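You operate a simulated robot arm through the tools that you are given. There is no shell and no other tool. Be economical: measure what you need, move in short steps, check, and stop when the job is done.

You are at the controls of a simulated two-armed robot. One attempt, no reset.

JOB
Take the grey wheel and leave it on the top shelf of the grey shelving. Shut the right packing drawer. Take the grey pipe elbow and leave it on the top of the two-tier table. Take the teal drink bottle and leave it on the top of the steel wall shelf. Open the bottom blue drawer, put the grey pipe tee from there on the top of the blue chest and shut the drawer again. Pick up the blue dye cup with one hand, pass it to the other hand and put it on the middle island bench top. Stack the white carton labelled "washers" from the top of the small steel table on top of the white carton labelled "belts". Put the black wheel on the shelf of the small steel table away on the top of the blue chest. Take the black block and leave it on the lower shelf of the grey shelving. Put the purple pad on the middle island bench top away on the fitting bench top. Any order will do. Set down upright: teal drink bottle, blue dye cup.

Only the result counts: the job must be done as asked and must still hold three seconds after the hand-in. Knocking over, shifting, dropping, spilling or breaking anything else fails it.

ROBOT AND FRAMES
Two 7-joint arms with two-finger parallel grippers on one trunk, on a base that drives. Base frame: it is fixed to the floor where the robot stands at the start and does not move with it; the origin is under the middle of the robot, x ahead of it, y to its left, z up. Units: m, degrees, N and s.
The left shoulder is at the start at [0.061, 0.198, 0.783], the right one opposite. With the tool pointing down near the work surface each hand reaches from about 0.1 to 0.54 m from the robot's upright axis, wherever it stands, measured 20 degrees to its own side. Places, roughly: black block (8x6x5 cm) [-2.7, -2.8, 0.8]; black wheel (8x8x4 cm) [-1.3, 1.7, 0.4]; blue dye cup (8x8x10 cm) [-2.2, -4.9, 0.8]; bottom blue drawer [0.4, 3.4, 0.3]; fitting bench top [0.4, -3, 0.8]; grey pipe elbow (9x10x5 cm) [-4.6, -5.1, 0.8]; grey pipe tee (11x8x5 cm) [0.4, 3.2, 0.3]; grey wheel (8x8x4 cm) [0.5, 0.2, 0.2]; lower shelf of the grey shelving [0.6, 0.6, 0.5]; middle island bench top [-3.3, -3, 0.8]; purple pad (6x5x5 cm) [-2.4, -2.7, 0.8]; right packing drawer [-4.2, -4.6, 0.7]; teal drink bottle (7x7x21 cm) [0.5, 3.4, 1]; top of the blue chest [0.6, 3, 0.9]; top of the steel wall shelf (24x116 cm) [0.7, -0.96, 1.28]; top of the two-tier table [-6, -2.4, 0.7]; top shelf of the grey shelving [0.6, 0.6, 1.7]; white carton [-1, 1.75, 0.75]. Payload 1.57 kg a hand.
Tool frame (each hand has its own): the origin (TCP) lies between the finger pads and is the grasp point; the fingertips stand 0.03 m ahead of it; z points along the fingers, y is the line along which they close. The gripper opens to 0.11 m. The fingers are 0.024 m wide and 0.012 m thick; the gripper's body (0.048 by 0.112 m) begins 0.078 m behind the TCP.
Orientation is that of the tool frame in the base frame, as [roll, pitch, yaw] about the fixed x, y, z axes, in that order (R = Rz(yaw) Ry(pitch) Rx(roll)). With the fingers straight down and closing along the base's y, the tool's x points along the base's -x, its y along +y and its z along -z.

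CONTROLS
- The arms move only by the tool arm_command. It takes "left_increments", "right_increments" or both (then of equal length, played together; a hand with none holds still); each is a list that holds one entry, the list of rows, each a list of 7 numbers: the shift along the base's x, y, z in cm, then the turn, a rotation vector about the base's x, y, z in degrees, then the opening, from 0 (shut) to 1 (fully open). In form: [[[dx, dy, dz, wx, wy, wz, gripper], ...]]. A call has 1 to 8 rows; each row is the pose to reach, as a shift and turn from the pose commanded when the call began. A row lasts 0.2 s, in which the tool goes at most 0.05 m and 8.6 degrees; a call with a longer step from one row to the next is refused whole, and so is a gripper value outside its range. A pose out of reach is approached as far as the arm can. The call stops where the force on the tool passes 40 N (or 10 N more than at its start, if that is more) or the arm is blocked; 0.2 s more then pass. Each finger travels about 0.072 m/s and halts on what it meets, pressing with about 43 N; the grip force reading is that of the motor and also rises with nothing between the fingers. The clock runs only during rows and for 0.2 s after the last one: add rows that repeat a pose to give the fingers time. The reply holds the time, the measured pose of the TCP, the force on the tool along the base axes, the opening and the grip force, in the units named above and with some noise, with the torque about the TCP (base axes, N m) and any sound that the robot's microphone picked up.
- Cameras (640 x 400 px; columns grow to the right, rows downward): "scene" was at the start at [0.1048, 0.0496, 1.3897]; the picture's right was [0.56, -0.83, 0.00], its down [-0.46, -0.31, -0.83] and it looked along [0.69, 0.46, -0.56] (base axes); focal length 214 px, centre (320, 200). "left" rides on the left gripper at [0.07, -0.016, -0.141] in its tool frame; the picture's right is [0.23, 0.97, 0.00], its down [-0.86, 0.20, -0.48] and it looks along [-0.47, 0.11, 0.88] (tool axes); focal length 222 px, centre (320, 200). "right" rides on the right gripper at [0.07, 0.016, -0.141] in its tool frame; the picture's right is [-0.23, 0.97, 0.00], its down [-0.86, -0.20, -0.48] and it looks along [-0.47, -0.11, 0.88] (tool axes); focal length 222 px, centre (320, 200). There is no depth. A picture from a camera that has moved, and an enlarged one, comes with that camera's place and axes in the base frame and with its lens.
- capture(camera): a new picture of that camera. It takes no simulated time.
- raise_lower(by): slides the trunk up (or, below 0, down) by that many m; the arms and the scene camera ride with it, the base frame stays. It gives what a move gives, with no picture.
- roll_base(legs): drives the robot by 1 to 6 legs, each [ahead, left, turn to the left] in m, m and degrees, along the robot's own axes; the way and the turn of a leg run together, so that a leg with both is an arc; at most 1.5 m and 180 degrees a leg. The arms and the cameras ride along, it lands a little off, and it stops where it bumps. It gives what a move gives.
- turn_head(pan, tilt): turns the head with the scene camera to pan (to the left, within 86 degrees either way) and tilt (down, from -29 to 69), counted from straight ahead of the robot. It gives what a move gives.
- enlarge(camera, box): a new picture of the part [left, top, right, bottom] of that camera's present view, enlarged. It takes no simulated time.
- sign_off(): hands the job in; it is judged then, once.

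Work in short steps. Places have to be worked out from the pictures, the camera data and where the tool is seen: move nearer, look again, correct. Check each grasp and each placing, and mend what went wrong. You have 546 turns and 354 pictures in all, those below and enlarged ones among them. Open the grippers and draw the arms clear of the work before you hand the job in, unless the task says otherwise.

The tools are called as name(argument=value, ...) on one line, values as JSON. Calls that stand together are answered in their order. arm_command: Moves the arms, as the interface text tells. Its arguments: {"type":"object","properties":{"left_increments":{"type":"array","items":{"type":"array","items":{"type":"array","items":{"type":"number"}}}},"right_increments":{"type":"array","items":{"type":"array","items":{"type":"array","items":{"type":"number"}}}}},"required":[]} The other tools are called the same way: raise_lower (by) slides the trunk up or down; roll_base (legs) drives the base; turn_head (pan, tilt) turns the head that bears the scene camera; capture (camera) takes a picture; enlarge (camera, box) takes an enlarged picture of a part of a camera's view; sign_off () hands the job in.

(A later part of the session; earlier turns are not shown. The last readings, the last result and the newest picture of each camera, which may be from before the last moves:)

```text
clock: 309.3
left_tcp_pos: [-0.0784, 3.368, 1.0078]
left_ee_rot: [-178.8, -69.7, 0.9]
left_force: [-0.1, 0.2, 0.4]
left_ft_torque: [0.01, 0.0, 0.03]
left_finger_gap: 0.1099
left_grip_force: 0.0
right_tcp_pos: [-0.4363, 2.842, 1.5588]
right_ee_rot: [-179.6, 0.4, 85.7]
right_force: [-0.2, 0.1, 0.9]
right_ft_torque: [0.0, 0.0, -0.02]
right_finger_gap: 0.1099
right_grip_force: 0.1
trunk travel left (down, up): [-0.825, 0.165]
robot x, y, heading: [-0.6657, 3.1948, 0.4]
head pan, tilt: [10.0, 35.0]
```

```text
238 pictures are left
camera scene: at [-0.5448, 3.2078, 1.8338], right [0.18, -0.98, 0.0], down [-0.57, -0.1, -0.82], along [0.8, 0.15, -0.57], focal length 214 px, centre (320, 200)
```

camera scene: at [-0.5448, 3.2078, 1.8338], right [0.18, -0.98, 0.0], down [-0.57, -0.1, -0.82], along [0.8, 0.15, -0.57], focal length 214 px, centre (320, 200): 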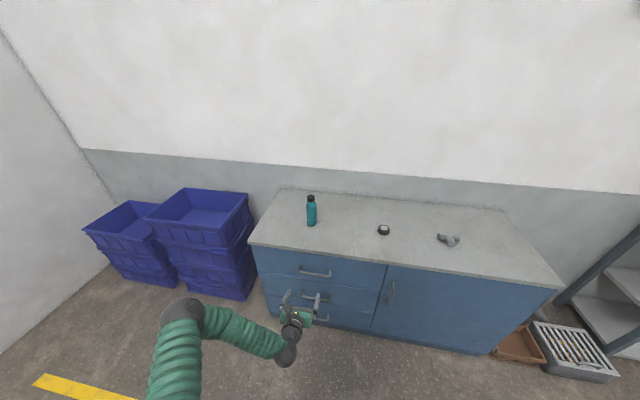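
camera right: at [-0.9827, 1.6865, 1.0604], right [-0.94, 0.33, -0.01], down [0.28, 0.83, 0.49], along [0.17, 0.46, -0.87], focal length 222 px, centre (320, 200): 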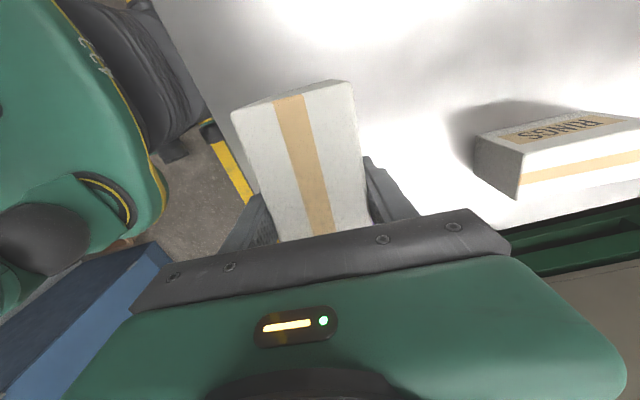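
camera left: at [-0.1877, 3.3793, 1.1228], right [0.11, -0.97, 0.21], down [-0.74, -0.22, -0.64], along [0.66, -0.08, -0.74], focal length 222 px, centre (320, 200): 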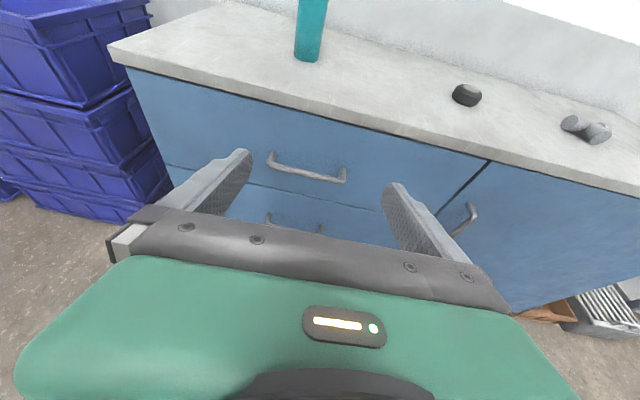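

The bottle's axis is near (0.50, 3.452). I shift left 8 cm and drive in, stopping short to look.

roll_base(legs=[[0, 0.085, -0.5], [0.44, 0, 0]])

capture(camera="left")

capture(camera="scene")

```text
clock: 312.6
left_tcp_pos: [0.3607, 3.4693, 1.0065]
left_ee_rot: [179.0, -69.7, 2.5]
left_force: [0.6, 1.5, -0.1]
left_ft_torque: [-0.07, 0.01, -0.11]
left_finger_gap: 0.1099
left_grip_force: 0.0
right_tcp_pos: [-0.0006, 2.9518, 1.5647]
right_ee_rot: [-179.9, 1.1, 85.5]
right_force: [-0.5, 1.6, 1.2]
right_ft_torque: [-0.11, -0.02, 0.03]
right_finger_gap: 0.11
right_grip_force: 0.0
trunk travel left (down, up): [-0.825, 0.165]
robot x, y, heading: [-0.2241, 3.2788, 0.3]
head pan, tilt: [10.0, 35.0]
```

```text
237 pictures are left
camera left: at [0.2514, 3.483, 1.1207], right [0.11, -0.97, 0.22], down [-0.74, -0.23, -0.64], along [0.67, -0.09, -0.74], focal length 222 px, centre (320, 200)
```

left: 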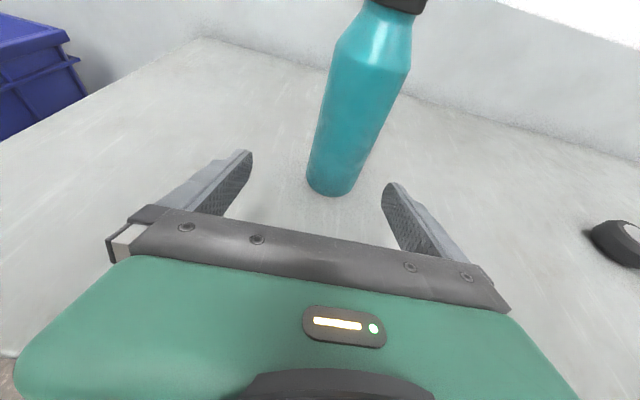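

```text
236 pictures are left
camera scene: at [-0.1085, 3.3241, 1.8336], right [0.18, -0.98, 0.02], down [-0.56, -0.12, -0.82], along [0.81, 0.14, -0.58], focal length 214 px, centre (320, 200)
```

scene: 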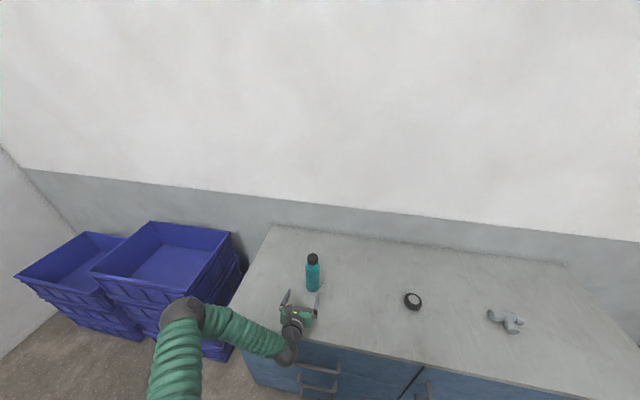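

The bottle's axis is near (0.486, 3.441). I align sideways, then advance around it and close.

arm_command(left_increments=[[[0, -2.8, 0, 0, 0, 0, 1], [3, -2.8, 0, 0, 0, 0, 1], [6, -2.8, 0, 0, 0, 0, 1], [9, -2.8, 0, 0, 0, 0, 1], [11, -2.8, 0, 0, 0, 0, 1]]])

capture(camera="left")

```text
clock: 313.9
left_tcp_pos: [0.471, 3.4189, 1.0094]
left_ee_rot: [-177.4, -69.6, -0.6]
left_force: [0.4, 1.0, -0.3]
left_ft_torque: [0.01, 0.04, 0.01]
left_finger_gap: 0.1102
left_grip_force: 0.1
right_tcp_pos: [0.0029, 2.9168, 1.5562]
right_ee_rot: [-179.6, 0.0, 85.6]
right_force: [-0.3, 0.1, -0.9]
right_ft_torque: [0.01, 0.03, 0.0]
right_finger_gap: 0.11
right_grip_force: 0.1
trunk travel left (down, up): [-0.825, 0.165]
robot x, y, heading: [-0.2249, 3.2803, 0.3]
head pan, tilt: [10.0, 35.0]
```

```text
235 pictures are left
camera left: at [0.3629, 3.4297, 1.1238], right [0.11, -0.97, 0.2], down [-0.74, -0.21, -0.64], along [0.66, -0.08, -0.74], focal length 222 px, centre (320, 200)
```

left: 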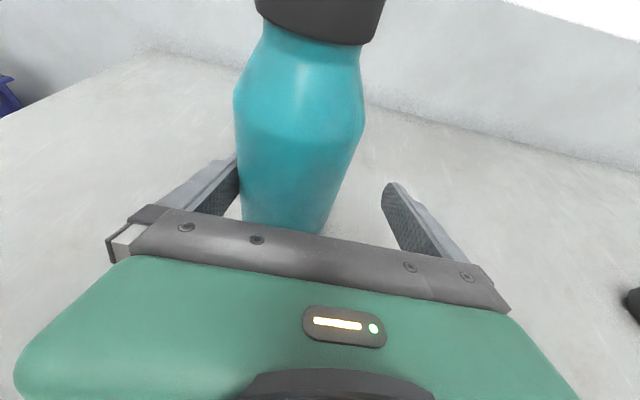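

The robot had been swaying; the bottle is 1.8 cm to the left of the grip centre. I correct and advance a bit.

arm_command(left_increments=[[[0, 0.9, 0, 0, 0, 0, 1], [0, 1.9, 0, 0, 0, 0, 1], [0.8, 1.9, 0, 0, 0, 0, 1], [0.8, 1.9, 0, 0, 0, 0, 1]]])

capture(camera="left")

```text
clock: 314.9
left_tcp_pos: [0.4818, 3.4405, 1.0089]
left_ee_rot: [-177.6, -69.7, -0.6]
left_force: [0.6, -0.2, -0.3]
left_ft_torque: [0.0, 0.03, -0.02]
left_finger_gap: 0.1099
left_grip_force: 0.0
right_tcp_pos: [0.0029, 2.9195, 1.558]
right_ee_rot: [-179.7, 0.0, 85.5]
right_force: [0.3, -0.2, -0.7]
right_ft_torque: [0.02, -0.01, 0.02]
right_finger_gap: 0.11
right_grip_force: 0.0
trunk travel left (down, up): [-0.825, 0.165]
robot x, y, heading: [-0.2265, 3.28, 0.2]
head pan, tilt: [10.0, 35.0]
```

```text
234 pictures are left
camera left: at [0.3715, 3.4509, 1.124], right [0.11, -0.97, 0.2], down [-0.74, -0.21, -0.64], along [0.66, -0.08, -0.74], focal length 222 px, centre (320, 200)
```

left: 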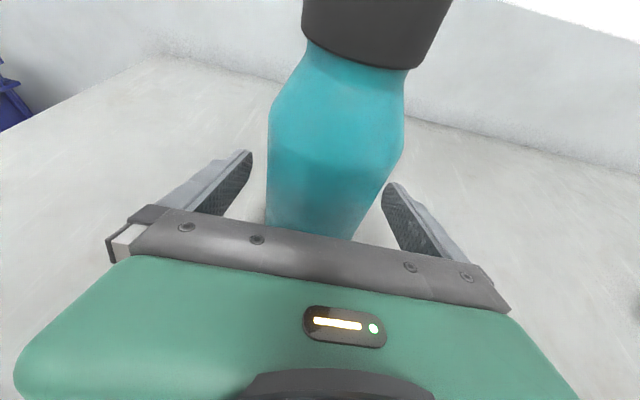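

Centred. I close on the bottle.

arm_command(left_increments=[[[0, 0, 0, 0, 0, 0, 0.6], [0, 0, 0, 0, 0, 0, 0.3], [0, 0, 0, 0, 0, 0, 0], [0, 0, 0, 0, 0, 0, 0], [0, 0, 0, 0, 0, 0, 0]]])

arm_command(left_increments=[[[0, 0, 1.5, 0, 0, 0, 0], [0, 0, 3, 0, 0, 0, 0], [0, 0, 5, 0, 0, 0, 0]]])

capture(camera="left")

capture(camera="scene")

```text
clock: 316.1
left_tcp_pos: [0.4802, 3.4455, 1.0073]
left_ee_rot: [-178.4, -69.7, 0.3]
left_force: [-0.2, -1.3, -1.1]
left_ft_torque: [-0.22, -0.06, 0.01]
left_finger_gap: 0.0653
left_grip_force: 43.2
right_tcp_pos: [0.0022, 2.9286, 1.5613]
right_ee_rot: [-179.7, 0.3, 85.6]
right_force: [1.0, -0.7, -0.2]
right_ft_torque: [-0.02, 0.01, -0.02]
right_finger_gap: 0.1103
right_grip_force: 0.1
trunk travel left (down, up): [-0.825, 0.165]
robot x, y, heading: [-0.2236, 3.2836, 0.5]
head pan, tilt: [10.0, 35.0]
```

```text
clock: 316.9
left_tcp_pos: [0.4817, 3.4451, 1.0576]
left_ee_rot: [-178.4, -69.6, 0.2]
left_force: [-0.2, 0.8, -3.1]
left_ft_torque: [0.0, -0.04, -0.01]
left_finger_gap: 0.0651
left_grip_force: 43.2
right_tcp_pos: [0.0026, 2.9281, 1.5602]
right_ee_rot: [-179.7, 0.4, 85.6]
right_force: [0.7, 0.7, -0.6]
right_ft_torque: [0.01, -0.01, 0.0]
right_finger_gap: 0.1101
right_grip_force: 0.1
trunk travel left (down, up): [-0.825, 0.165]
robot x, y, heading: [-0.2243, 3.2777, 0.2]
head pan, tilt: [10.0, 35.0]
```

```text
233 pictures are left
camera left: at [0.3718, 3.4574, 1.1724], right [0.11, -0.97, 0.2], down [-0.74, -0.22, -0.64], along [0.66, -0.08, -0.74], focal length 222 px, centre (320, 200)
```

left: 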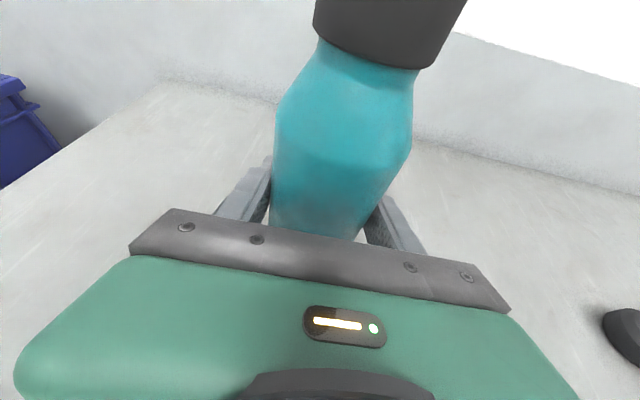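

```text
232 pictures are left
camera scene: at [-0.1039, 3.297, 1.8337], right [0.18, -0.98, 0.0], down [-0.57, -0.1, -0.82], along [0.81, 0.15, -0.58], focal length 214 px, centre (320, 200)
```

scene: 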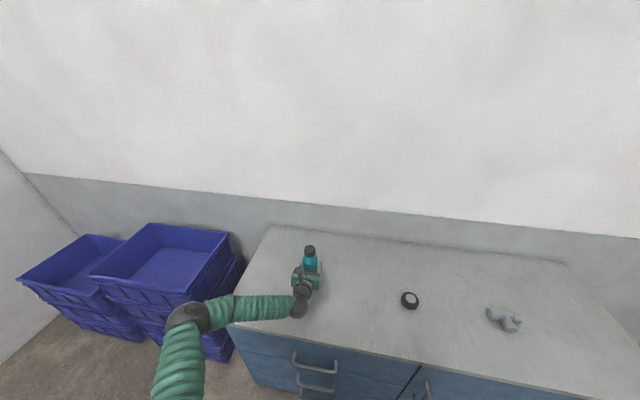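

The bottle is held upright. I back away from the chest, draw the arm in, and strafe right (south) along the lane.

arm_command(left_increments=[[[-2, 0, 3, 0, 0, 0, 0], [-5, 0, 6, 0, 0, 0, 0], [-8, 0, 9, 0, 0, 0, 0], [-11, 0, 10, 0, 0, 0, 0], [-14, 0, 10, 0, 0, 0, 0]]])

roll_base(legs=[[-0.2, 0, 0], [0, -1.4, 0]])

turn_head(pan=-60, tilt=30)

capture(camera="scene")

```text
clock: 318.1
left_tcp_pos: [0.3406, 3.4456, 1.1578]
left_ee_rot: [-178.5, -69.7, 0.3]
left_force: [-0.2, 0.0, -3.8]
left_ft_torque: [0.0, -0.03, -0.01]
left_finger_gap: 0.0653
left_grip_force: 43.4
right_tcp_pos: [0.0012, 2.9289, 1.5597]
right_ee_rot: [-179.8, 0.3, 85.6]
right_force: [-0.4, -0.4, 0.5]
right_ft_torque: [-0.01, -0.05, -0.02]
right_finger_gap: 0.11
right_grip_force: 0.0
trunk travel left (down, up): [-0.825, 0.165]
robot x, y, heading: [-0.2218, 3.2812, 0.2]
head pan, tilt: [10.0, 35.0]
```

```text
clock: 326.2
left_tcp_pos: [0.1561, 2.0534, 1.1564]
left_ee_rot: [-178.6, -69.6, 1.7]
left_force: [0.1, 0.1, -4.3]
left_ft_torque: [-0.02, -0.04, -0.03]
left_finger_gap: 0.0652
left_grip_force: 42.9
right_tcp_pos: [-0.1712, 1.5321, 1.5594]
right_ee_rot: [-179.7, 0.4, 86.7]
right_force: [-0.9, 0.3, -0.1]
right_ft_torque: [-0.02, -0.02, -0.01]
right_finger_gap: 0.11
right_grip_force: 0.0
trunk travel left (down, up): [-0.825, 0.165]
robot x, y, heading: [-0.4041, 1.8737, 1.3]
head pan, tilt: [10.0, 35.0]
```

```text
clock: 327.7
left_tcp_pos: [0.1562, 2.0531, 1.1573]
left_ee_rot: [-178.5, -69.7, 1.4]
left_force: [-1.2, 0.0, -4.6]
left_ft_torque: [-0.04, -0.04, 0.03]
left_finger_gap: 0.0649
left_grip_force: 43.8
right_tcp_pos: [-0.1722, 1.5292, 1.5592]
right_ee_rot: [-179.6, 0.3, 86.7]
right_force: [-0.6, -0.3, -1.1]
right_ft_torque: [-0.01, -0.01, 0.0]
right_finger_gap: 0.1102
right_grip_force: 0.2
trunk travel left (down, up): [-0.825, 0.165]
robot x, y, heading: [-0.4071, 1.8767, 1.6]
head pan, tilt: [-60.0, 30.0]
```

```text
231 pictures are left
camera scene: at [-0.3246, 1.8002, 1.8416], right [-0.85, -0.52, 0.0], down [-0.26, 0.43, -0.87], along [0.45, -0.74, -0.5], focal length 214 px, centre (320, 200)
```

scene: 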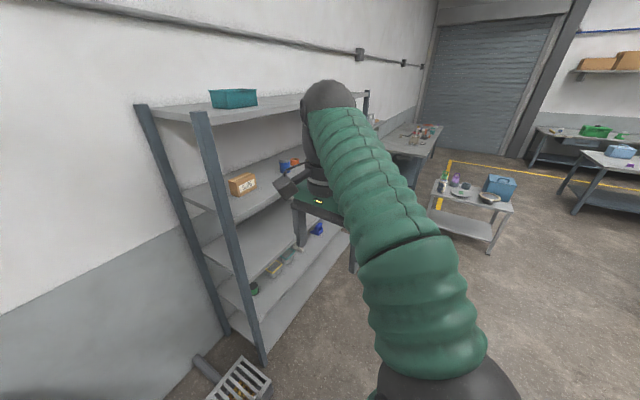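

I continue south 1.5 m, then look at the wall shelf and the cart near it.

roll_base(legs=[[0, 0, -1.6], [0, -1.45, 0]])

turn_head(pan=-40, tilt=20)

capture(camera="scene")

```text
clock: 335.2
left_tcp_pos: [0.1664, 0.6107, 1.1568]
left_ee_rot: [-178.6, -69.7, 1.2]
left_force: [-0.3, -0.4, -3.7]
left_ft_torque: [-0.01, -0.05, -0.01]
left_finger_gap: 0.0649
left_grip_force: 42.9
right_tcp_pos: [-0.1672, 0.0909, 1.5607]
right_ee_rot: [-179.6, 0.4, 86.3]
right_force: [-0.1, 0.1, -0.5]
right_ft_torque: [0.02, 0.01, -0.02]
right_finger_gap: 0.1098
right_grip_force: 0.1
trunk travel left (down, up): [-0.825, 0.165]
robot x, y, heading: [-0.3979, 0.4389, 0.6]
head pan, tilt: [-60.0, 30.0]
```

```text
clock: 336.0
left_tcp_pos: [0.1653, 0.6106, 1.1572]
left_ee_rot: [-178.4, -69.8, 1.0]
left_force: [0.0, 0.3, -4.1]
left_ft_torque: [0.01, -0.03, -0.03]
left_finger_gap: 0.0652
left_grip_force: 43.7
right_tcp_pos: [-0.1689, 0.0899, 1.5598]
right_ee_rot: [-179.8, 0.3, 86.2]
right_force: [-0.2, 0.3, 0.2]
right_ft_torque: [-0.01, -0.03, 0.02]
right_finger_gap: 0.1099
right_grip_force: 0.1
trunk travel left (down, up): [-0.825, 0.165]
robot x, y, heading: [-0.3952, 0.442, 0.6]
head pan, tilt: [-40.0, 20.0]
```

```text
230 pictures are left
camera scene: at [-0.2913, 0.3821, 1.8576], right [-0.63, -0.77, 0.0], down [-0.27, 0.22, -0.94], along [0.73, -0.59, -0.34], focal length 214 px, centre (320, 200)
```

scene: 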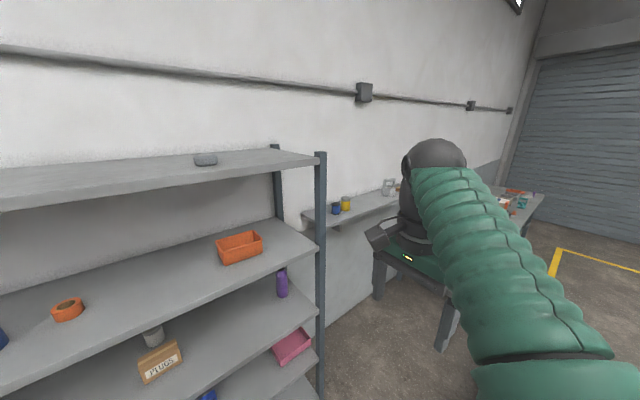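

I go on 1 m and look at the wall shelf directly.

roll_base(legs=[[0, -1.0, -0.6]])

turn_head(pan=-20, tilt=25)

capture(camera="scene")

turn_head(pan=-70, tilt=45)

capture(camera="scene")

```text
clock: 341.1
left_tcp_pos: [0.1724, -0.377, 1.1569]
left_ee_rot: [-178.7, -69.6, -0.1]
left_force: [-0.1, 0.3, -4.0]
left_ft_torque: [0.01, -0.06, -0.04]
left_finger_gap: 0.0652
left_grip_force: 42.9
right_tcp_pos: [-0.1741, -0.8893, 1.561]
right_ee_rot: [-179.8, 0.4, 84.8]
right_force: [-0.4, 0.3, -0.8]
right_ft_torque: [-0.03, 0.0, -0.03]
right_finger_gap: 0.11
right_grip_force: 0.0
trunk travel left (down, up): [-0.825, 0.165]
robot x, y, heading: [-0.3955, -0.5381, -0.9]
head pan, tilt: [-40.0, 20.0]
```

```text
clock: 341.9
left_tcp_pos: [0.1714, -0.3803, 1.1578]
left_ee_rot: [-178.5, -69.7, -0.4]
left_force: [0.1, 0.3, -2.8]
left_ft_torque: [0.01, -0.03, 0.01]
left_finger_gap: 0.0651
left_grip_force: 43.1
right_tcp_pos: [-0.1757, -0.8917, 1.5599]
right_ee_rot: [-179.8, 0.3, 84.8]
right_force: [0.6, 0.3, -0.5]
right_ft_torque: [0.01, 0.01, 0.0]
right_finger_gap: 0.1101
right_grip_force: 0.0
trunk travel left (down, up): [-0.825, 0.165]
robot x, y, heading: [-0.3923, -0.5365, -0.6]
head pan, tilt: [-20.0, 25.0]
```

```text
229 pictures are left
camera scene: at [-0.2749, -0.5678, 1.8495], right [-0.35, -0.94, 0.0], down [-0.4, 0.15, -0.91], along [0.85, -0.32, -0.42], focal length 214 px, centre (320, 200)
```

scene: 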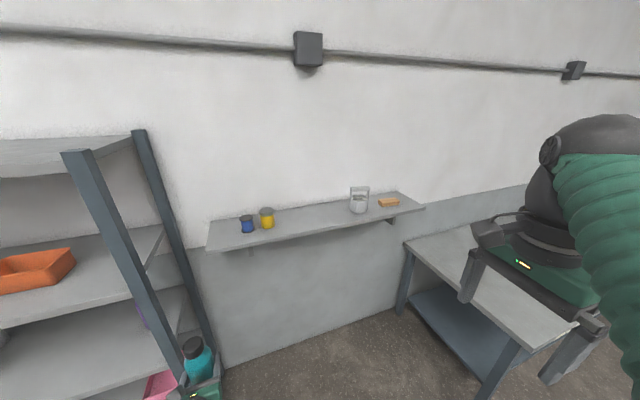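

```text
clock: 343.1
left_tcp_pos: [0.1719, -0.379, 1.1571]
left_ee_rot: [-178.4, -69.8, -0.5]
left_force: [-0.1, -0.2, -4.1]
left_ft_torque: [-0.01, -0.03, -0.03]
left_finger_gap: 0.065
left_grip_force: 42.7
right_tcp_pos: [-0.1749, -0.8922, 1.5604]
right_ee_rot: [-179.7, 0.2, 84.8]
right_force: [-0.4, -0.4, -0.3]
right_ft_torque: [0.01, -0.01, 0.01]
right_finger_gap: 0.1101
right_grip_force: 0.0
trunk travel left (down, up): [-0.825, 0.165]
robot x, y, heading: [-0.3943, -0.5351, -0.5]
head pan, tilt: [-70.0, 45.0]
```

```text
228 pictures are left
camera scene: at [-0.3343, -0.6138, 1.8191], right [-0.94, -0.33, 0.0], down [-0.24, 0.67, -0.71], along [0.23, -0.67, -0.71], focal length 214 px, centre (320, 200)
```

scene: 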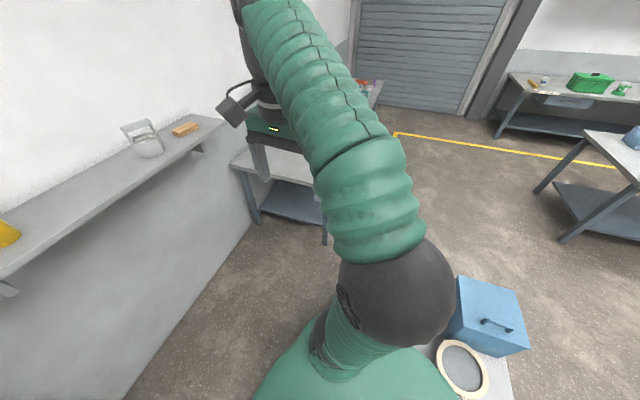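

The wall shelf is free between y -0.7 and -1.1. A cart stands behind me on the right, so I first go ahead 0.3 m, then right 0.5 m, and raise up.

roll_base(legs=[[0.3, 0, 0.5], [0, -0.52, 0]])

raise_lower(by=0.16)

arm_command(left_increments=[[[0, 0, 4, 0, 0, 0, 0], [0, 0, 8, 0, 0, 0, 0], [0, 0, 10, 0, 0, 0, 0]]])

turn_head(pan=10, tilt=35)

capture(camera="scene")

capture(camera="left")

```text
clock: 345.9
left_tcp_pos: [0.4674, -0.4171, 1.1546]
left_ee_rot: [179.0, -69.7, 1.7]
left_force: [1.1, -1.1, -4.0]
left_ft_torque: [0.03, -0.05, -0.05]
left_finger_gap: 0.0645
left_grip_force: 42.7
right_tcp_pos: [0.1169, -0.924, 1.5656]
right_ee_rot: [180.0, 1.2, 84.9]
right_force: [-0.7, 0.2, 0.2]
right_ft_torque: [-0.03, -0.04, 0.01]
right_finger_gap: 0.11
right_grip_force: 0.1
trunk travel left (down, up): [-0.825, 0.165]
robot x, y, heading: [-0.096, -0.5888, -1.1]
head pan, tilt: [-70.0, 45.0]
stopped in leg 2: the robot was blocked; the commanded pose is now the measured one
```

```text
clock: 347.7
left_tcp_pos: [0.47, -0.4353, 1.3163]
left_ee_rot: [-178.6, -69.7, -0.5]
left_force: [-0.2, -0.4, -4.7]
left_ft_torque: [0.01, -0.04, -0.03]
left_finger_gap: 0.0652
left_grip_force: 43.1
right_tcp_pos: [0.1213, -0.9455, 1.7208]
right_ee_rot: [-179.8, 0.5, 84.7]
right_force: [-0.3, 0.0, -0.7]
right_ft_torque: [0.02, 0.03, 0.01]
right_finger_gap: 0.11
right_grip_force: 0.0
trunk travel left (down, up): [-0.985, 0.005]
robot x, y, heading: [-0.0958, -0.5918, -0.8]
head pan, tilt: [-70.0, 45.0]
```

```text
clock: 348.5
left_tcp_pos: [0.4684, -0.4375, 1.4183]
left_ee_rot: [-178.2, -69.6, -0.7]
left_force: [-0.6, 1.0, -4.4]
left_ft_torque: [-0.01, -0.02, -0.01]
left_finger_gap: 0.0652
left_grip_force: 42.7
right_tcp_pos: [0.1213, -0.9487, 1.7209]
right_ee_rot: [-179.9, 0.3, 84.7]
right_force: [0.5, -0.3, 0.7]
right_ft_torque: [0.01, 0.02, 0.03]
right_finger_gap: 0.11
right_grip_force: 0.1
trunk travel left (down, up): [-0.985, 0.005]
robot x, y, heading: [-0.0985, -0.5905, -0.3]
head pan, tilt: [-70.0, 45.0]
```

```text
clock: 350.0
left_tcp_pos: [0.4687, -0.439, 1.418]
left_ee_rot: [-178.4, -69.6, -0.8]
left_force: [-0.3, 1.1, -3.6]
left_ft_torque: [0.01, -0.05, -0.03]
left_finger_gap: 0.0652
left_grip_force: 43.3
right_tcp_pos: [0.1203, -0.9508, 1.7191]
right_ee_rot: [-179.9, 0.3, 84.7]
right_force: [0.5, 0.0, -0.8]
right_ft_torque: [-0.04, -0.02, -0.01]
right_finger_gap: 0.1099
right_grip_force: 0.0
trunk travel left (down, up): [-0.985, 0.005]
robot x, y, heading: [-0.0988, -0.5942, -0.7]
head pan, tilt: [10.0, 35.0]
```

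```text
227 pictures are left
camera scene: at [0.0241, -0.579, 1.9937], right [0.16, -0.99, 0.0], down [-0.57, -0.09, -0.82], along [0.81, 0.13, -0.58], focal length 214 px, centre (320, 200)
```

scene: 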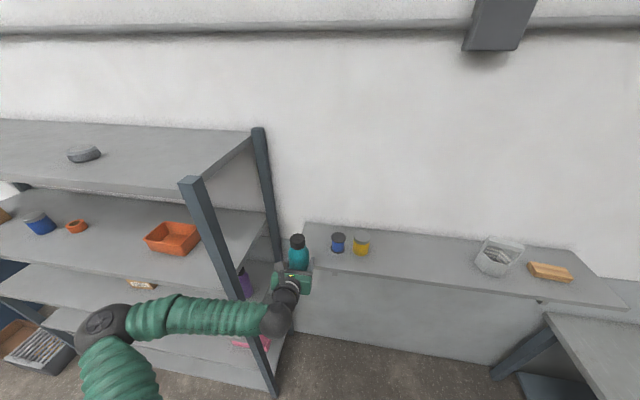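

```text
226 pictures are left
camera left: at [0.3599, -0.4252, 1.5335], right [0.09, -0.97, 0.2], down [-0.74, -0.2, -0.64], along [0.66, -0.09, -0.74], focal length 222 px, centre (320, 200)
```

left: 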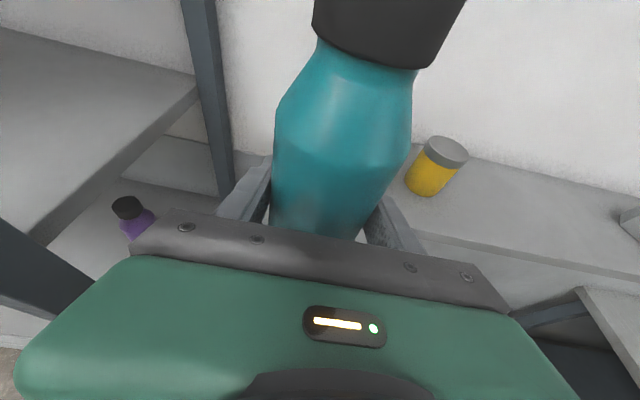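

The strafe was blocked early. I look down to the right to see what is in the way.

turn_head(pan=-60, tilt=60)

capture(camera="scene")

turn_head(pan=-86, tilt=50)

capture(camera="scene")

capture(camera="right")

```text
clock: 351.4
left_tcp_pos: [0.4693, -0.4389, 1.4187]
left_ee_rot: [-178.2, -69.7, -0.8]
left_force: [1.3, -0.1, -4.3]
left_ft_torque: [0.01, -0.01, 0.0]
left_finger_gap: 0.0651
left_grip_force: 43.2
right_tcp_pos: [0.1208, -0.9501, 1.7202]
right_ee_rot: [-179.9, 0.3, 84.7]
right_force: [0.6, -0.6, -0.3]
right_ft_torque: [-0.01, -0.03, -0.01]
right_finger_gap: 0.1099
right_grip_force: 0.0
trunk travel left (down, up): [-0.985, 0.005]
robot x, y, heading: [-0.0971, -0.5912, -0.8]
head pan, tilt: [-60.0, 60.0]
```

```text
225 pictures are left
camera scene: at [-0.0304, -0.6514, 1.9596], right [-0.87, -0.49, 0.0], down [-0.42, 0.76, -0.5], along [0.24, -0.44, -0.87], focal length 214 px, centre (320, 200)
```

scene: 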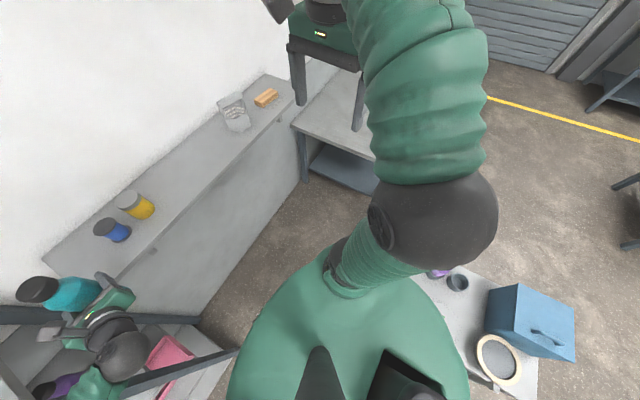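

```text
clock: 352.3
left_tcp_pos: [0.4687, -0.439, 1.4178]
left_ee_rot: [-178.3, -69.7, -0.7]
left_force: [-1.0, -0.4, -3.6]
left_ft_torque: [0.01, -0.04, 0.02]
left_finger_gap: 0.0649
left_grip_force: 43.1
right_tcp_pos: [0.1202, -0.9491, 1.7198]
right_ee_rot: [-179.9, 0.3, 84.6]
right_force: [-0.3, -0.8, 0.9]
right_ft_torque: [0.0, 0.02, -0.01]
right_finger_gap: 0.1099
right_grip_force: 0.0
trunk travel left (down, up): [-0.985, 0.005]
robot x, y, heading: [-0.0993, -0.5933, -1.0]
head pan, tilt: [-85.9, 50.0]
```

```text
224 pictures are left
camera scene: at [-0.0585, -0.6701, 1.9722], right [-1.0, -0.06, 0.0], down [-0.05, 0.76, -0.64], along [0.04, -0.64, -0.77], focal length 214 px, centre (320, 200)
```

scene: 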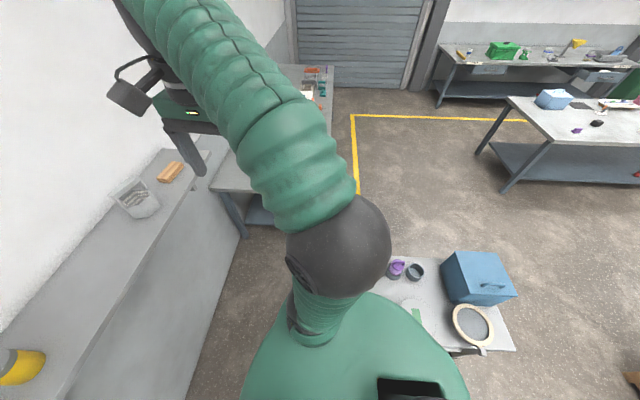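

```text
223 pictures are left
camera right: at [0.1445, -0.8817, 1.8622], right [0.95, -0.32, 0.0], down [-0.28, -0.83, 0.48], along [-0.15, -0.46, -0.88], focal length 222 px, centre (320, 200)
```

right: 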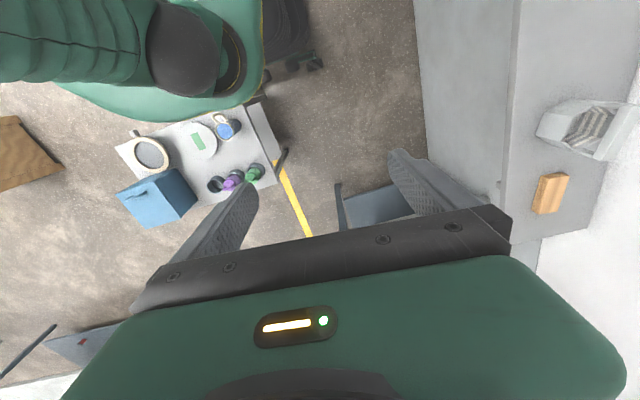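

My base's side is against the cart's edge, so no farther right here (the cart's items are undisturbed). I'll place the bottle diagonally: retract the arm, strafe left, turn right 50°, then approach the shelf.

arm_command(left_increments=[[[-4, 0, 0, 0, 0, 0, 0], [-8, 0, 0, 0, 0, 0, 0], [-12, 0, 0, 0, 0, 0, 0], [-15, 0, 0, 0, 0, 0, 0]]])

roll_base(legs=[[0, 0.15, 0]])

roll_base(legs=[[0, 0, -49]])

turn_head(pan=10, tilt=40)

capture(camera="scene")

```text
clock: 353.3
left_tcp_pos: [0.4295, -0.4685, 1.4307]
left_ee_rot: [-178.0, -69.6, -1.0]
left_force: [0.4, 0.3, -3.3]
left_ft_torque: [0.02, -0.05, -0.02]
left_finger_gap: 0.0652
left_grip_force: 43.4
left hand out of reach, approached as far as the arm can: row 1, 2, 3, 4
right_tcp_pos: [0.1213, -0.9513, 1.7184]
right_ee_rot: [-179.8, 0.2, 84.8]
right_force: [0.5, 0.6, -0.7]
right_ft_torque: [0.0, -0.02, 0.0]
right_finger_gap: 0.1099
right_grip_force: 0.1
trunk travel left (down, up): [-0.985, 0.005]
robot x, y, heading: [-0.0968, -0.5952, -0.8]
head pan, tilt: [-85.9, 50.0]
```

```text
clock: 354.7
left_tcp_pos: [0.4297, -0.3608, 1.4333]
left_ee_rot: [-173.3, -69.6, -5.5]
left_force: [0.4, -0.4, -4.2]
left_ft_torque: [0.02, -0.05, 0.04]
left_finger_gap: 0.065
left_grip_force: 43.2
right_tcp_pos: [0.1232, -0.8519, 1.7088]
right_ee_rot: [-179.6, -1.4, 84.5]
right_force: [0.6, 0.8, -0.4]
right_ft_torque: [0.04, 0.06, -0.01]
right_finger_gap: 0.1102
right_grip_force: 0.0
trunk travel left (down, up): [-0.985, 0.005]
robot x, y, heading: [-0.0977, -0.4469, -0.7]
head pan, tilt: [-85.9, 50.0]
```

```text
clock: 357.4
left_tcp_pos: [0.3469, -0.7792, 1.4236]
left_ee_rot: [-177.9, -69.0, -51.0]
left_force: [0.6, -1.5, -4.8]
left_ft_torque: [-0.02, 0.0, 0.03]
left_finger_gap: 0.0649
left_grip_force: 43.0
right_tcp_pos: [-0.2191, -0.8571, 1.7163]
right_ee_rot: [-179.0, 0.1, 34.8]
right_force: [1.0, -0.8, -0.2]
right_ft_torque: [0.09, 0.13, -0.03]
right_finger_gap: 0.1102
right_grip_force: 0.1
trunk travel left (down, up): [-0.985, 0.005]
robot x, y, heading: [-0.0949, -0.4466, -50.9]
head pan, tilt: [-85.9, 50.0]
```

```text
clock: 359.1
left_tcp_pos: [0.3385, -0.7653, 1.4295]
left_ee_rot: [-178.3, -69.6, -50.6]
left_force: [-0.1, -1.0, -3.9]
left_ft_torque: [0.0, -0.02, -0.04]
left_finger_gap: 0.0648
left_grip_force: 43.3
right_tcp_pos: [-0.2275, -0.8424, 1.7211]
right_ee_rot: [-179.6, 0.2, 34.8]
right_force: [-0.5, 0.4, -0.4]
right_ft_torque: [-0.04, 0.04, 0.01]
right_finger_gap: 0.1101
right_grip_force: 0.1
trunk travel left (down, up): [-0.985, 0.005]
robot x, y, heading: [-0.0949, -0.447, -50.4]
head pan, tilt: [10.0, 40.0]
```

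```text
222 pictures are left
camera scene: at [-0.0047, -0.5294, 1.9859], right [-0.65, -0.76, 0.0], down [-0.49, 0.42, -0.76], along [0.58, -0.5, -0.65], focal length 214 px, centre (320, 200)
```

scene: 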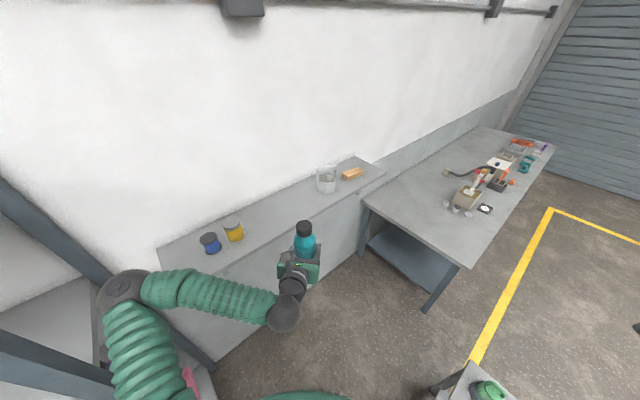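

The way is clear. I drive diagonally toward the shelf.

roll_base(legs=[[0.193, 0.139, 0]])

capture(camera="scene")

capture(camera="left")

```text
clock: 360.8
left_tcp_pos: [0.5574, -0.8199, 1.4342]
left_ee_rot: [-177.7, -70.1, -51.4]
left_force: [-0.6, -1.2, -3.6]
left_ft_torque: [0.02, -0.01, 0.02]
left_finger_gap: 0.0653
left_grip_force: 43.1
right_tcp_pos: [-0.0113, -0.8955, 1.7199]
right_ee_rot: [179.9, 0.1, 34.6]
right_force: [0.3, -0.6, -0.1]
right_ft_torque: [-0.02, -0.04, 0.0]
right_finger_gap: 0.1101
right_grip_force: 0.0
trunk travel left (down, up): [-0.985, 0.005]
robot x, y, heading: [0.1299, -0.503, -50.9]
head pan, tilt: [10.0, 40.0]
```

```text
221 pictures are left
camera scene: at [0.209, -0.5815, 1.9868], right [-0.65, -0.76, 0.0], down [-0.48, 0.42, -0.77], along [0.58, -0.5, -0.64], focal length 214 px, centre (320, 200)
```

scene: 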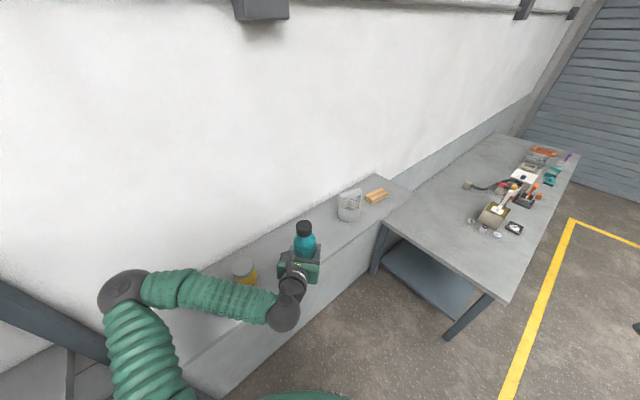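

```text
220 pictures are left
camera left: at [0.497, -0.7281, 1.5483], right [-0.69, -0.7, 0.2], down [-0.63, 0.44, -0.64], along [0.36, -0.57, -0.74], focal length 222 px, centre (320, 200)
```

left: 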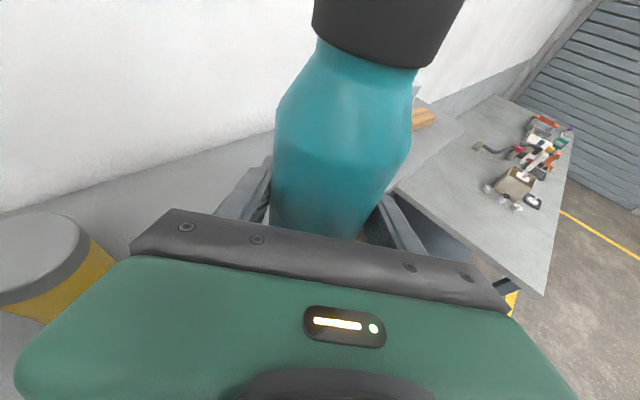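

I extend the arm 10 cm further over the shelf and check before lowering.

arm_command(left_increments=[[[3, -2, 0, 0, 0, 0, 0], [6, -4, 0, 0, 0, 0, 0], [9, -5.5, 0, 0, 0, 0, 0], [10.5, -6, 0, 0, 0, 0, 0], [10.5, -6, -2, 0, 0, 0, 0]]])

enlarge(camera="scene", box=[180, 160, 420, 310])

capture(camera="left")

```text
clock: 362.0
left_tcp_pos: [0.6727, -0.8838, 1.4093]
left_ee_rot: [-178.2, -69.6, -50.8]
left_force: [0.4, 0.2, -4.5]
left_ft_torque: [-0.05, -0.06, 0.03]
left_finger_gap: 0.065
left_grip_force: 43.3
right_tcp_pos: [-0.0005, -0.8978, 1.7201]
right_ee_rot: [-179.8, 0.4, 34.7]
right_force: [0.7, 0.9, 0.4]
right_ft_torque: [0.0, 0.04, 0.0]
right_finger_gap: 0.1098
right_grip_force: 0.0
trunk travel left (down, up): [-0.985, 0.005]
robot x, y, heading: [0.1337, -0.5032, -50.7]
head pan, tilt: [10.0, 40.0]
```

```text
2.67 times, centred on (300, 235) of scene
camera zoom: at [0.2218, -0.5866, 1.986], right [-0.65, -0.76, 0.0], down [-0.49, 0.42, -0.76], along [0.58, -0.5, -0.65], focal length 572 px, centre (373, 107)
```

zoom: 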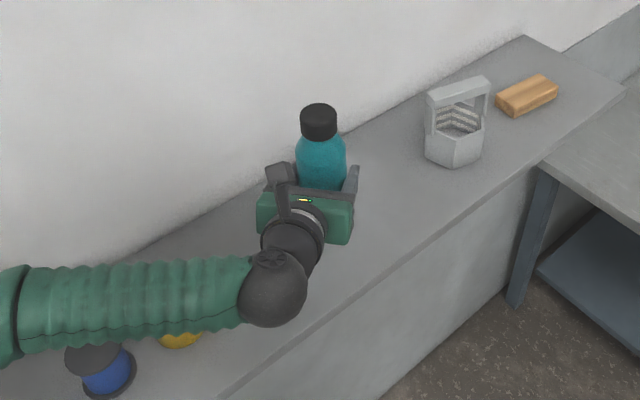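

```text
218 pictures are left
camera left: at [0.6118, -0.792, 1.5242], right [-0.69, -0.7, 0.2], down [-0.63, 0.44, -0.64], along [0.36, -0.57, -0.74], focal length 222 px, centre (320, 200)
```

left: 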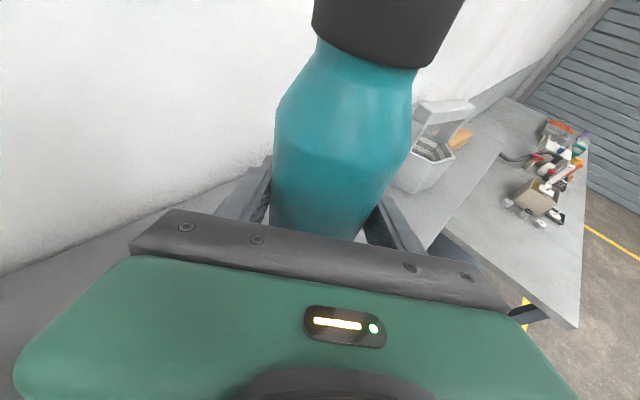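

The bottle is well over the shelf. I lower it in small steps until it touches.

arm_command(left_increments=[[[0, 0, -1, 0, 0, 0, 0], [0, 0, -2, 0, 0, 0, 0], [0, 0, -2.6, 0, 0, 0, 0]]])

arm_command(left_increments=[[[0, 0, -0.3, 0, 0, 0, 0], [0, 0, -0.6, 0, 0, 0, 0], [0, 0, -0.9, 0, 0, 0, 0], [0, 0, -1.2, 0, 0, 0, 0], [0, 0, -1.5, 0, 0, 0, 0]]])

```text
clock: 362.8
left_tcp_pos: [0.6698, -0.883, 1.3846]
left_ee_rot: [-178.1, -69.6, -51.0]
left_force: [0.4, -0.5, -4.0]
left_ft_torque: [-0.03, -0.03, 0.02]
left_finger_gap: 0.065
left_grip_force: 42.5
right_tcp_pos: [-0.0022, -0.899, 1.7195]
right_ee_rot: [-179.7, 0.1, 34.7]
right_force: [0.0, -0.6, 0.3]
right_ft_torque: [0.0, 0.02, -0.02]
right_finger_gap: 0.1099
right_grip_force: 0.1
trunk travel left (down, up): [-0.985, 0.005]
robot x, y, heading: [0.1322, -0.5027, -50.5]
head pan, tilt: [10.0, 40.0]
```

```text
clock: 364.0
left_tcp_pos: [0.6683, -0.8824, 1.3699]
left_ee_rot: [-178.1, -69.7, -50.8]
left_force: [0.4, -0.1, -4.4]
left_ft_torque: [-0.02, -0.02, 0.02]
left_finger_gap: 0.0651
left_grip_force: 43.8
right_tcp_pos: [-0.0039, -0.8976, 1.7198]
right_ee_rot: [180.0, 0.2, 34.7]
right_force: [-0.4, 0.7, 0.2]
right_ft_torque: [-0.07, -0.04, -0.01]
right_finger_gap: 0.1098
right_grip_force: 0.1
trunk travel left (down, up): [-0.985, 0.005]
robot x, y, heading: [0.132, -0.5041, -50.8]
head pan, tilt: [10.0, 40.0]
```

arm_command(left_increments=[[[0, 0, -0.3, 0, 0, 0, 0], [0, 0, -0.6, 0, 0, 0, 0], [0, 0, -0.9, 0, 0, 0, 0], [0, 0, -1.2, 0, 0, 0, 0]]])

enlarge(camera="scene", box=[180, 160, 420, 310])

```text
clock: 365.0
left_tcp_pos: [0.669, -0.8829, 1.3583]
left_ee_rot: [-178.1, -69.7, -51.0]
left_force: [1.3, -0.5, -3.7]
left_ft_torque: [-0.05, -0.05, -0.03]
left_finger_gap: 0.0652
left_grip_force: 43.4
right_tcp_pos: [-0.0029, -0.8975, 1.7208]
right_ee_rot: [-179.8, 0.2, 34.8]
right_force: [-0.5, 0.8, 0.1]
right_ft_torque: [0.04, -0.04, 0.03]
right_finger_gap: 0.11
right_grip_force: 0.0
trunk travel left (down, up): [-0.985, 0.005]
robot x, y, heading: [0.1305, -0.5008, -50.9]
head pan, tilt: [10.0, 40.0]
```

```text
2.67 times, centred on (300, 235) of scene
camera zoom: at [0.219, -0.5856, 1.9862], right [-0.65, -0.76, 0.0], down [-0.49, 0.42, -0.76], along [0.58, -0.5, -0.64], focal length 572 px, centre (373, 107)
```

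zoom: 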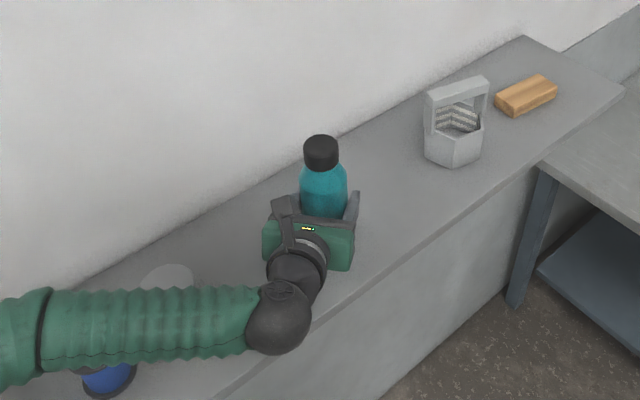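

No contact yet; I keep lowering gently.

arm_command(left_increments=[[[0, 0, -0.3, 0, 0, 0, 0], [0, 0, -0.6, 0, 0, 0, 0], [0, 0, -0.9, 0, 0, 0, 0], [0, 0, -1.2, 0, 0, 0, 0]]])

```text
clock: 366.0
left_tcp_pos: [0.6658, -0.8813, 1.3521]
left_ee_rot: [-178.1, -70.4, -50.8]
left_force: [6.4, -3.5, 34.1]
left_ft_torque: [-0.22, 0.65, 0.3]
left_finger_gap: 0.0656
left_grip_force: 42.6
right_tcp_pos: [-0.0064, -0.8952, 1.7213]
right_ee_rot: [-180.0, 0.2, 34.8]
right_force: [-1.3, 0.1, -0.3]
right_ft_torque: [0.01, -0.02, 0.0]
right_finger_gap: 0.11
right_grip_force: 0.0
trunk travel left (down, up): [-0.985, 0.005]
robot x, y, heading: [0.1315, -0.5007, -50.6]
head pan, tilt: [10.0, 40.0]
```

Contact with the shelf. I relieve, open, and withdraw backward.

arm_command(left_increments=[[[0, 0, 0.7, 0, 0, 0, 0], [0, 0, 0.7, 0, 0, 0, 0.4], [0, 0, 0.7, 0, 0, 0, 0.8], [0, 0, 0.7, 0, 0, 0, 1], [0, 0, 0.7, 0, 0, 0, 1]]])

arm_command(left_increments=[[[-1.2, 1.5, 0, 0, 0, 0, 1], [-2.5, 3.1, 0.5, 0, 0, 0, 1], [-4.4, 5.4, 1, 0, 0, 0, 1], [-6, 7, 2, 0, 0, 0, 1], [-7, 8, 5, 0, 0, 0, 1]]])

capture(camera="left")

capture(camera="scene")

```text
clock: 367.2
left_tcp_pos: [0.6681, -0.8824, 1.3527]
left_ee_rot: [-178.2, -69.7, -50.9]
left_force: [-0.3, 0.2, 0.7]
left_ft_torque: [0.01, -0.01, 0.0]
left_finger_gap: 0.1099
left_grip_force: 0.0
right_tcp_pos: [-0.0046, -0.8966, 1.7204]
right_ee_rot: [-179.9, 0.2, 34.7]
right_force: [0.4, 0.0, 0.4]
right_ft_torque: [-0.03, -0.01, 0.03]
right_finger_gap: 0.1099
right_grip_force: 0.0
trunk travel left (down, up): [-0.985, 0.005]
robot x, y, heading: [0.133, -0.5022, -50.8]
head pan, tilt: [10.0, 40.0]
```

```text
clock: 368.4
left_tcp_pos: [0.602, -0.8052, 1.4048]
left_ee_rot: [-178.0, -69.7, -51.0]
left_force: [0.1, 1.6, -0.5]
left_ft_torque: [0.01, -0.01, 0.03]
left_finger_gap: 0.1101
left_grip_force: 0.0
left hand out of reach, approached as far as the arm can: row 5
right_tcp_pos: [-0.0033, -0.8968, 1.7206]
right_ee_rot: [-179.8, 0.2, 34.7]
right_force: [-0.6, 0.7, -0.5]
right_ft_torque: [-0.01, 0.03, -0.01]
right_finger_gap: 0.11
right_grip_force: 0.2
trunk travel left (down, up): [-0.985, 0.005]
robot x, y, heading: [0.1307, -0.5049, -50.7]
head pan, tilt: [10.0, 40.0]
```

```text
216 pictures are left
camera left: at [0.5422, -0.7138, 1.5199], right [-0.69, -0.7, 0.2], down [-0.63, 0.44, -0.64], along [0.36, -0.57, -0.74], focal length 222 px, centre (320, 200)
```

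left: 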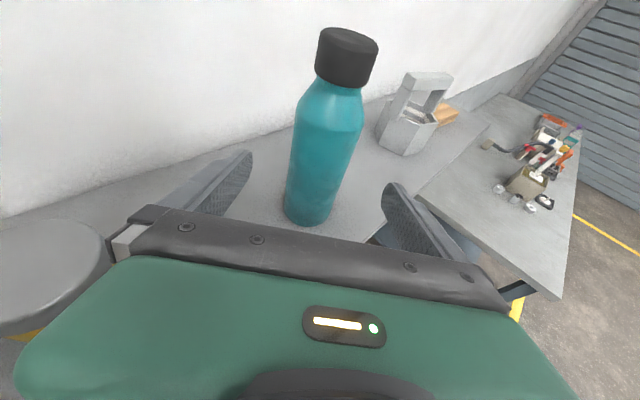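

```text
215 pictures are left
camera scene: at [0.2169, -0.5838, 1.9863], right [-0.65, -0.76, 0.0], down [-0.49, 0.42, -0.77], along [0.58, -0.5, -0.64], focal length 214 px, centre (320, 200)
```

scene: 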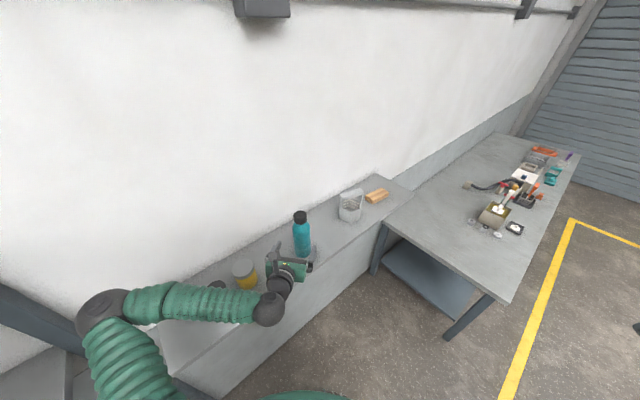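

The bottle stands upright on the shelf. I back out the same way, then turn toward the island bench and look.

roll_base(legs=[[-0.193, -0.139, 0]])

roll_base(legs=[[0, 0, 50], [-0.4, 0.3, 0]])

roll_base(legs=[[0, 0, -110]])

turn_head(pan=0, tilt=20)

capture(camera="scene")

```text
clock: 370.2
left_tcp_pos: [0.3793, -0.7425, 1.4022]
left_ee_rot: [-178.3, -69.4, -50.6]
left_force: [0.3, 0.8, -0.5]
left_ft_torque: [-0.02, 0.0, -0.03]
left_finger_gap: 0.1098
left_grip_force: 0.1
right_tcp_pos: [-0.2251, -0.8363, 1.719]
right_ee_rot: [-179.6, 0.4, 34.7]
right_force: [-0.1, -0.5, 0.3]
right_ft_torque: [0.05, 0.06, 0.02]
right_finger_gap: 0.11
right_grip_force: 0.1
trunk travel left (down, up): [-0.985, 0.005]
robot x, y, heading: [-0.0966, -0.435, -50.7]
head pan, tilt: [10.0, 40.0]
```

```text
clock: 371.4
left_tcp_pos: [0.3924, -0.6923, 1.4072]
left_ee_rot: [-178.2, -70.0, -45.5]
left_force: [-0.3, -0.6, -0.1]
left_ft_torque: [0.05, 0.0, 0.04]
left_finger_gap: 0.11
left_grip_force: 0.1
right_tcp_pos: [-0.1899, -0.8479, 1.7201]
right_ee_rot: [179.8, 0.3, 41.5]
right_force: [-0.3, 0.1, -0.4]
right_ft_torque: [-0.06, 0.01, -0.02]
right_finger_gap: 0.1101
right_grip_force: 0.0
trunk travel left (down, up): [-0.985, 0.005]
robot x, y, heading: [-0.0983, -0.4417, -43.6]
head pan, tilt: [10.0, 40.0]
stopped in leg 1: the robot was blocked; the commanded pose is now the measured one
```

```text
clock: 376.4
left_tcp_pos: [-0.4947, -0.8194, 1.408]
left_ee_rot: [-178.8, -70.2, -154.2]
left_force: [0.2, 0.3, -0.1]
left_ft_torque: [-0.02, -0.02, -0.03]
left_finger_gap: 0.1102
left_grip_force: 0.0
right_tcp_pos: [-0.4454, -0.2183, 1.7227]
right_ee_rot: [179.7, 0.4, -67.9]
right_force: [0.1, 0.5, 0.2]
right_ft_torque: [-0.02, 0.03, -0.01]
right_finger_gap: 0.11
right_grip_force: 0.1
trunk travel left (down, up): [-0.985, 0.005]
robot x, y, heading: [-0.099, -0.4391, -153.1]
head pan, tilt: [10.0, 40.0]
```

```text
clock: 377.2
left_tcp_pos: [-0.4946, -0.8197, 1.4075]
left_ee_rot: [-178.8, -70.1, -154.3]
left_force: [0.5, -0.1, -0.1]
left_ft_torque: [-0.01, -0.01, -0.01]
left_finger_gap: 0.1097
left_grip_force: 0.1
right_tcp_pos: [-0.4459, -0.2195, 1.7229]
right_ee_rot: [179.7, 0.4, -68.0]
right_force: [-0.8, 0.2, -0.4]
right_ft_torque: [-0.01, 0.02, -0.01]
right_finger_gap: 0.1101
right_grip_force: 0.2
trunk travel left (down, up): [-0.985, 0.005]
robot x, y, heading: [-0.0944, -0.4414, -153.4]
head pan, tilt: [0.0, 20.0]
```

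```text
214 pictures are left
camera scene: at [-0.2086, -0.4961, 2.0176], right [-0.45, 0.89, 0.0], down [0.31, 0.15, -0.94], along [-0.84, -0.42, -0.34], focal length 214 px, centre (320, 200)
```

scene: 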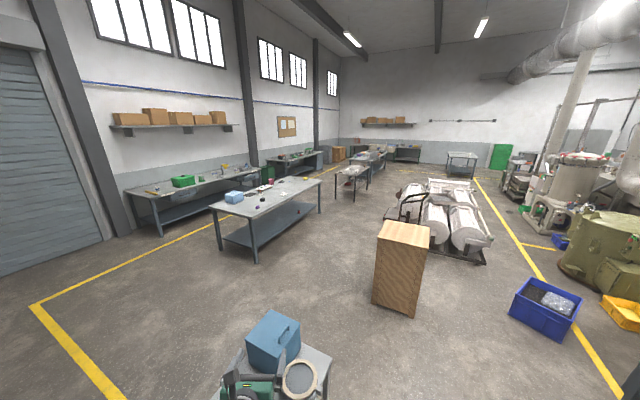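

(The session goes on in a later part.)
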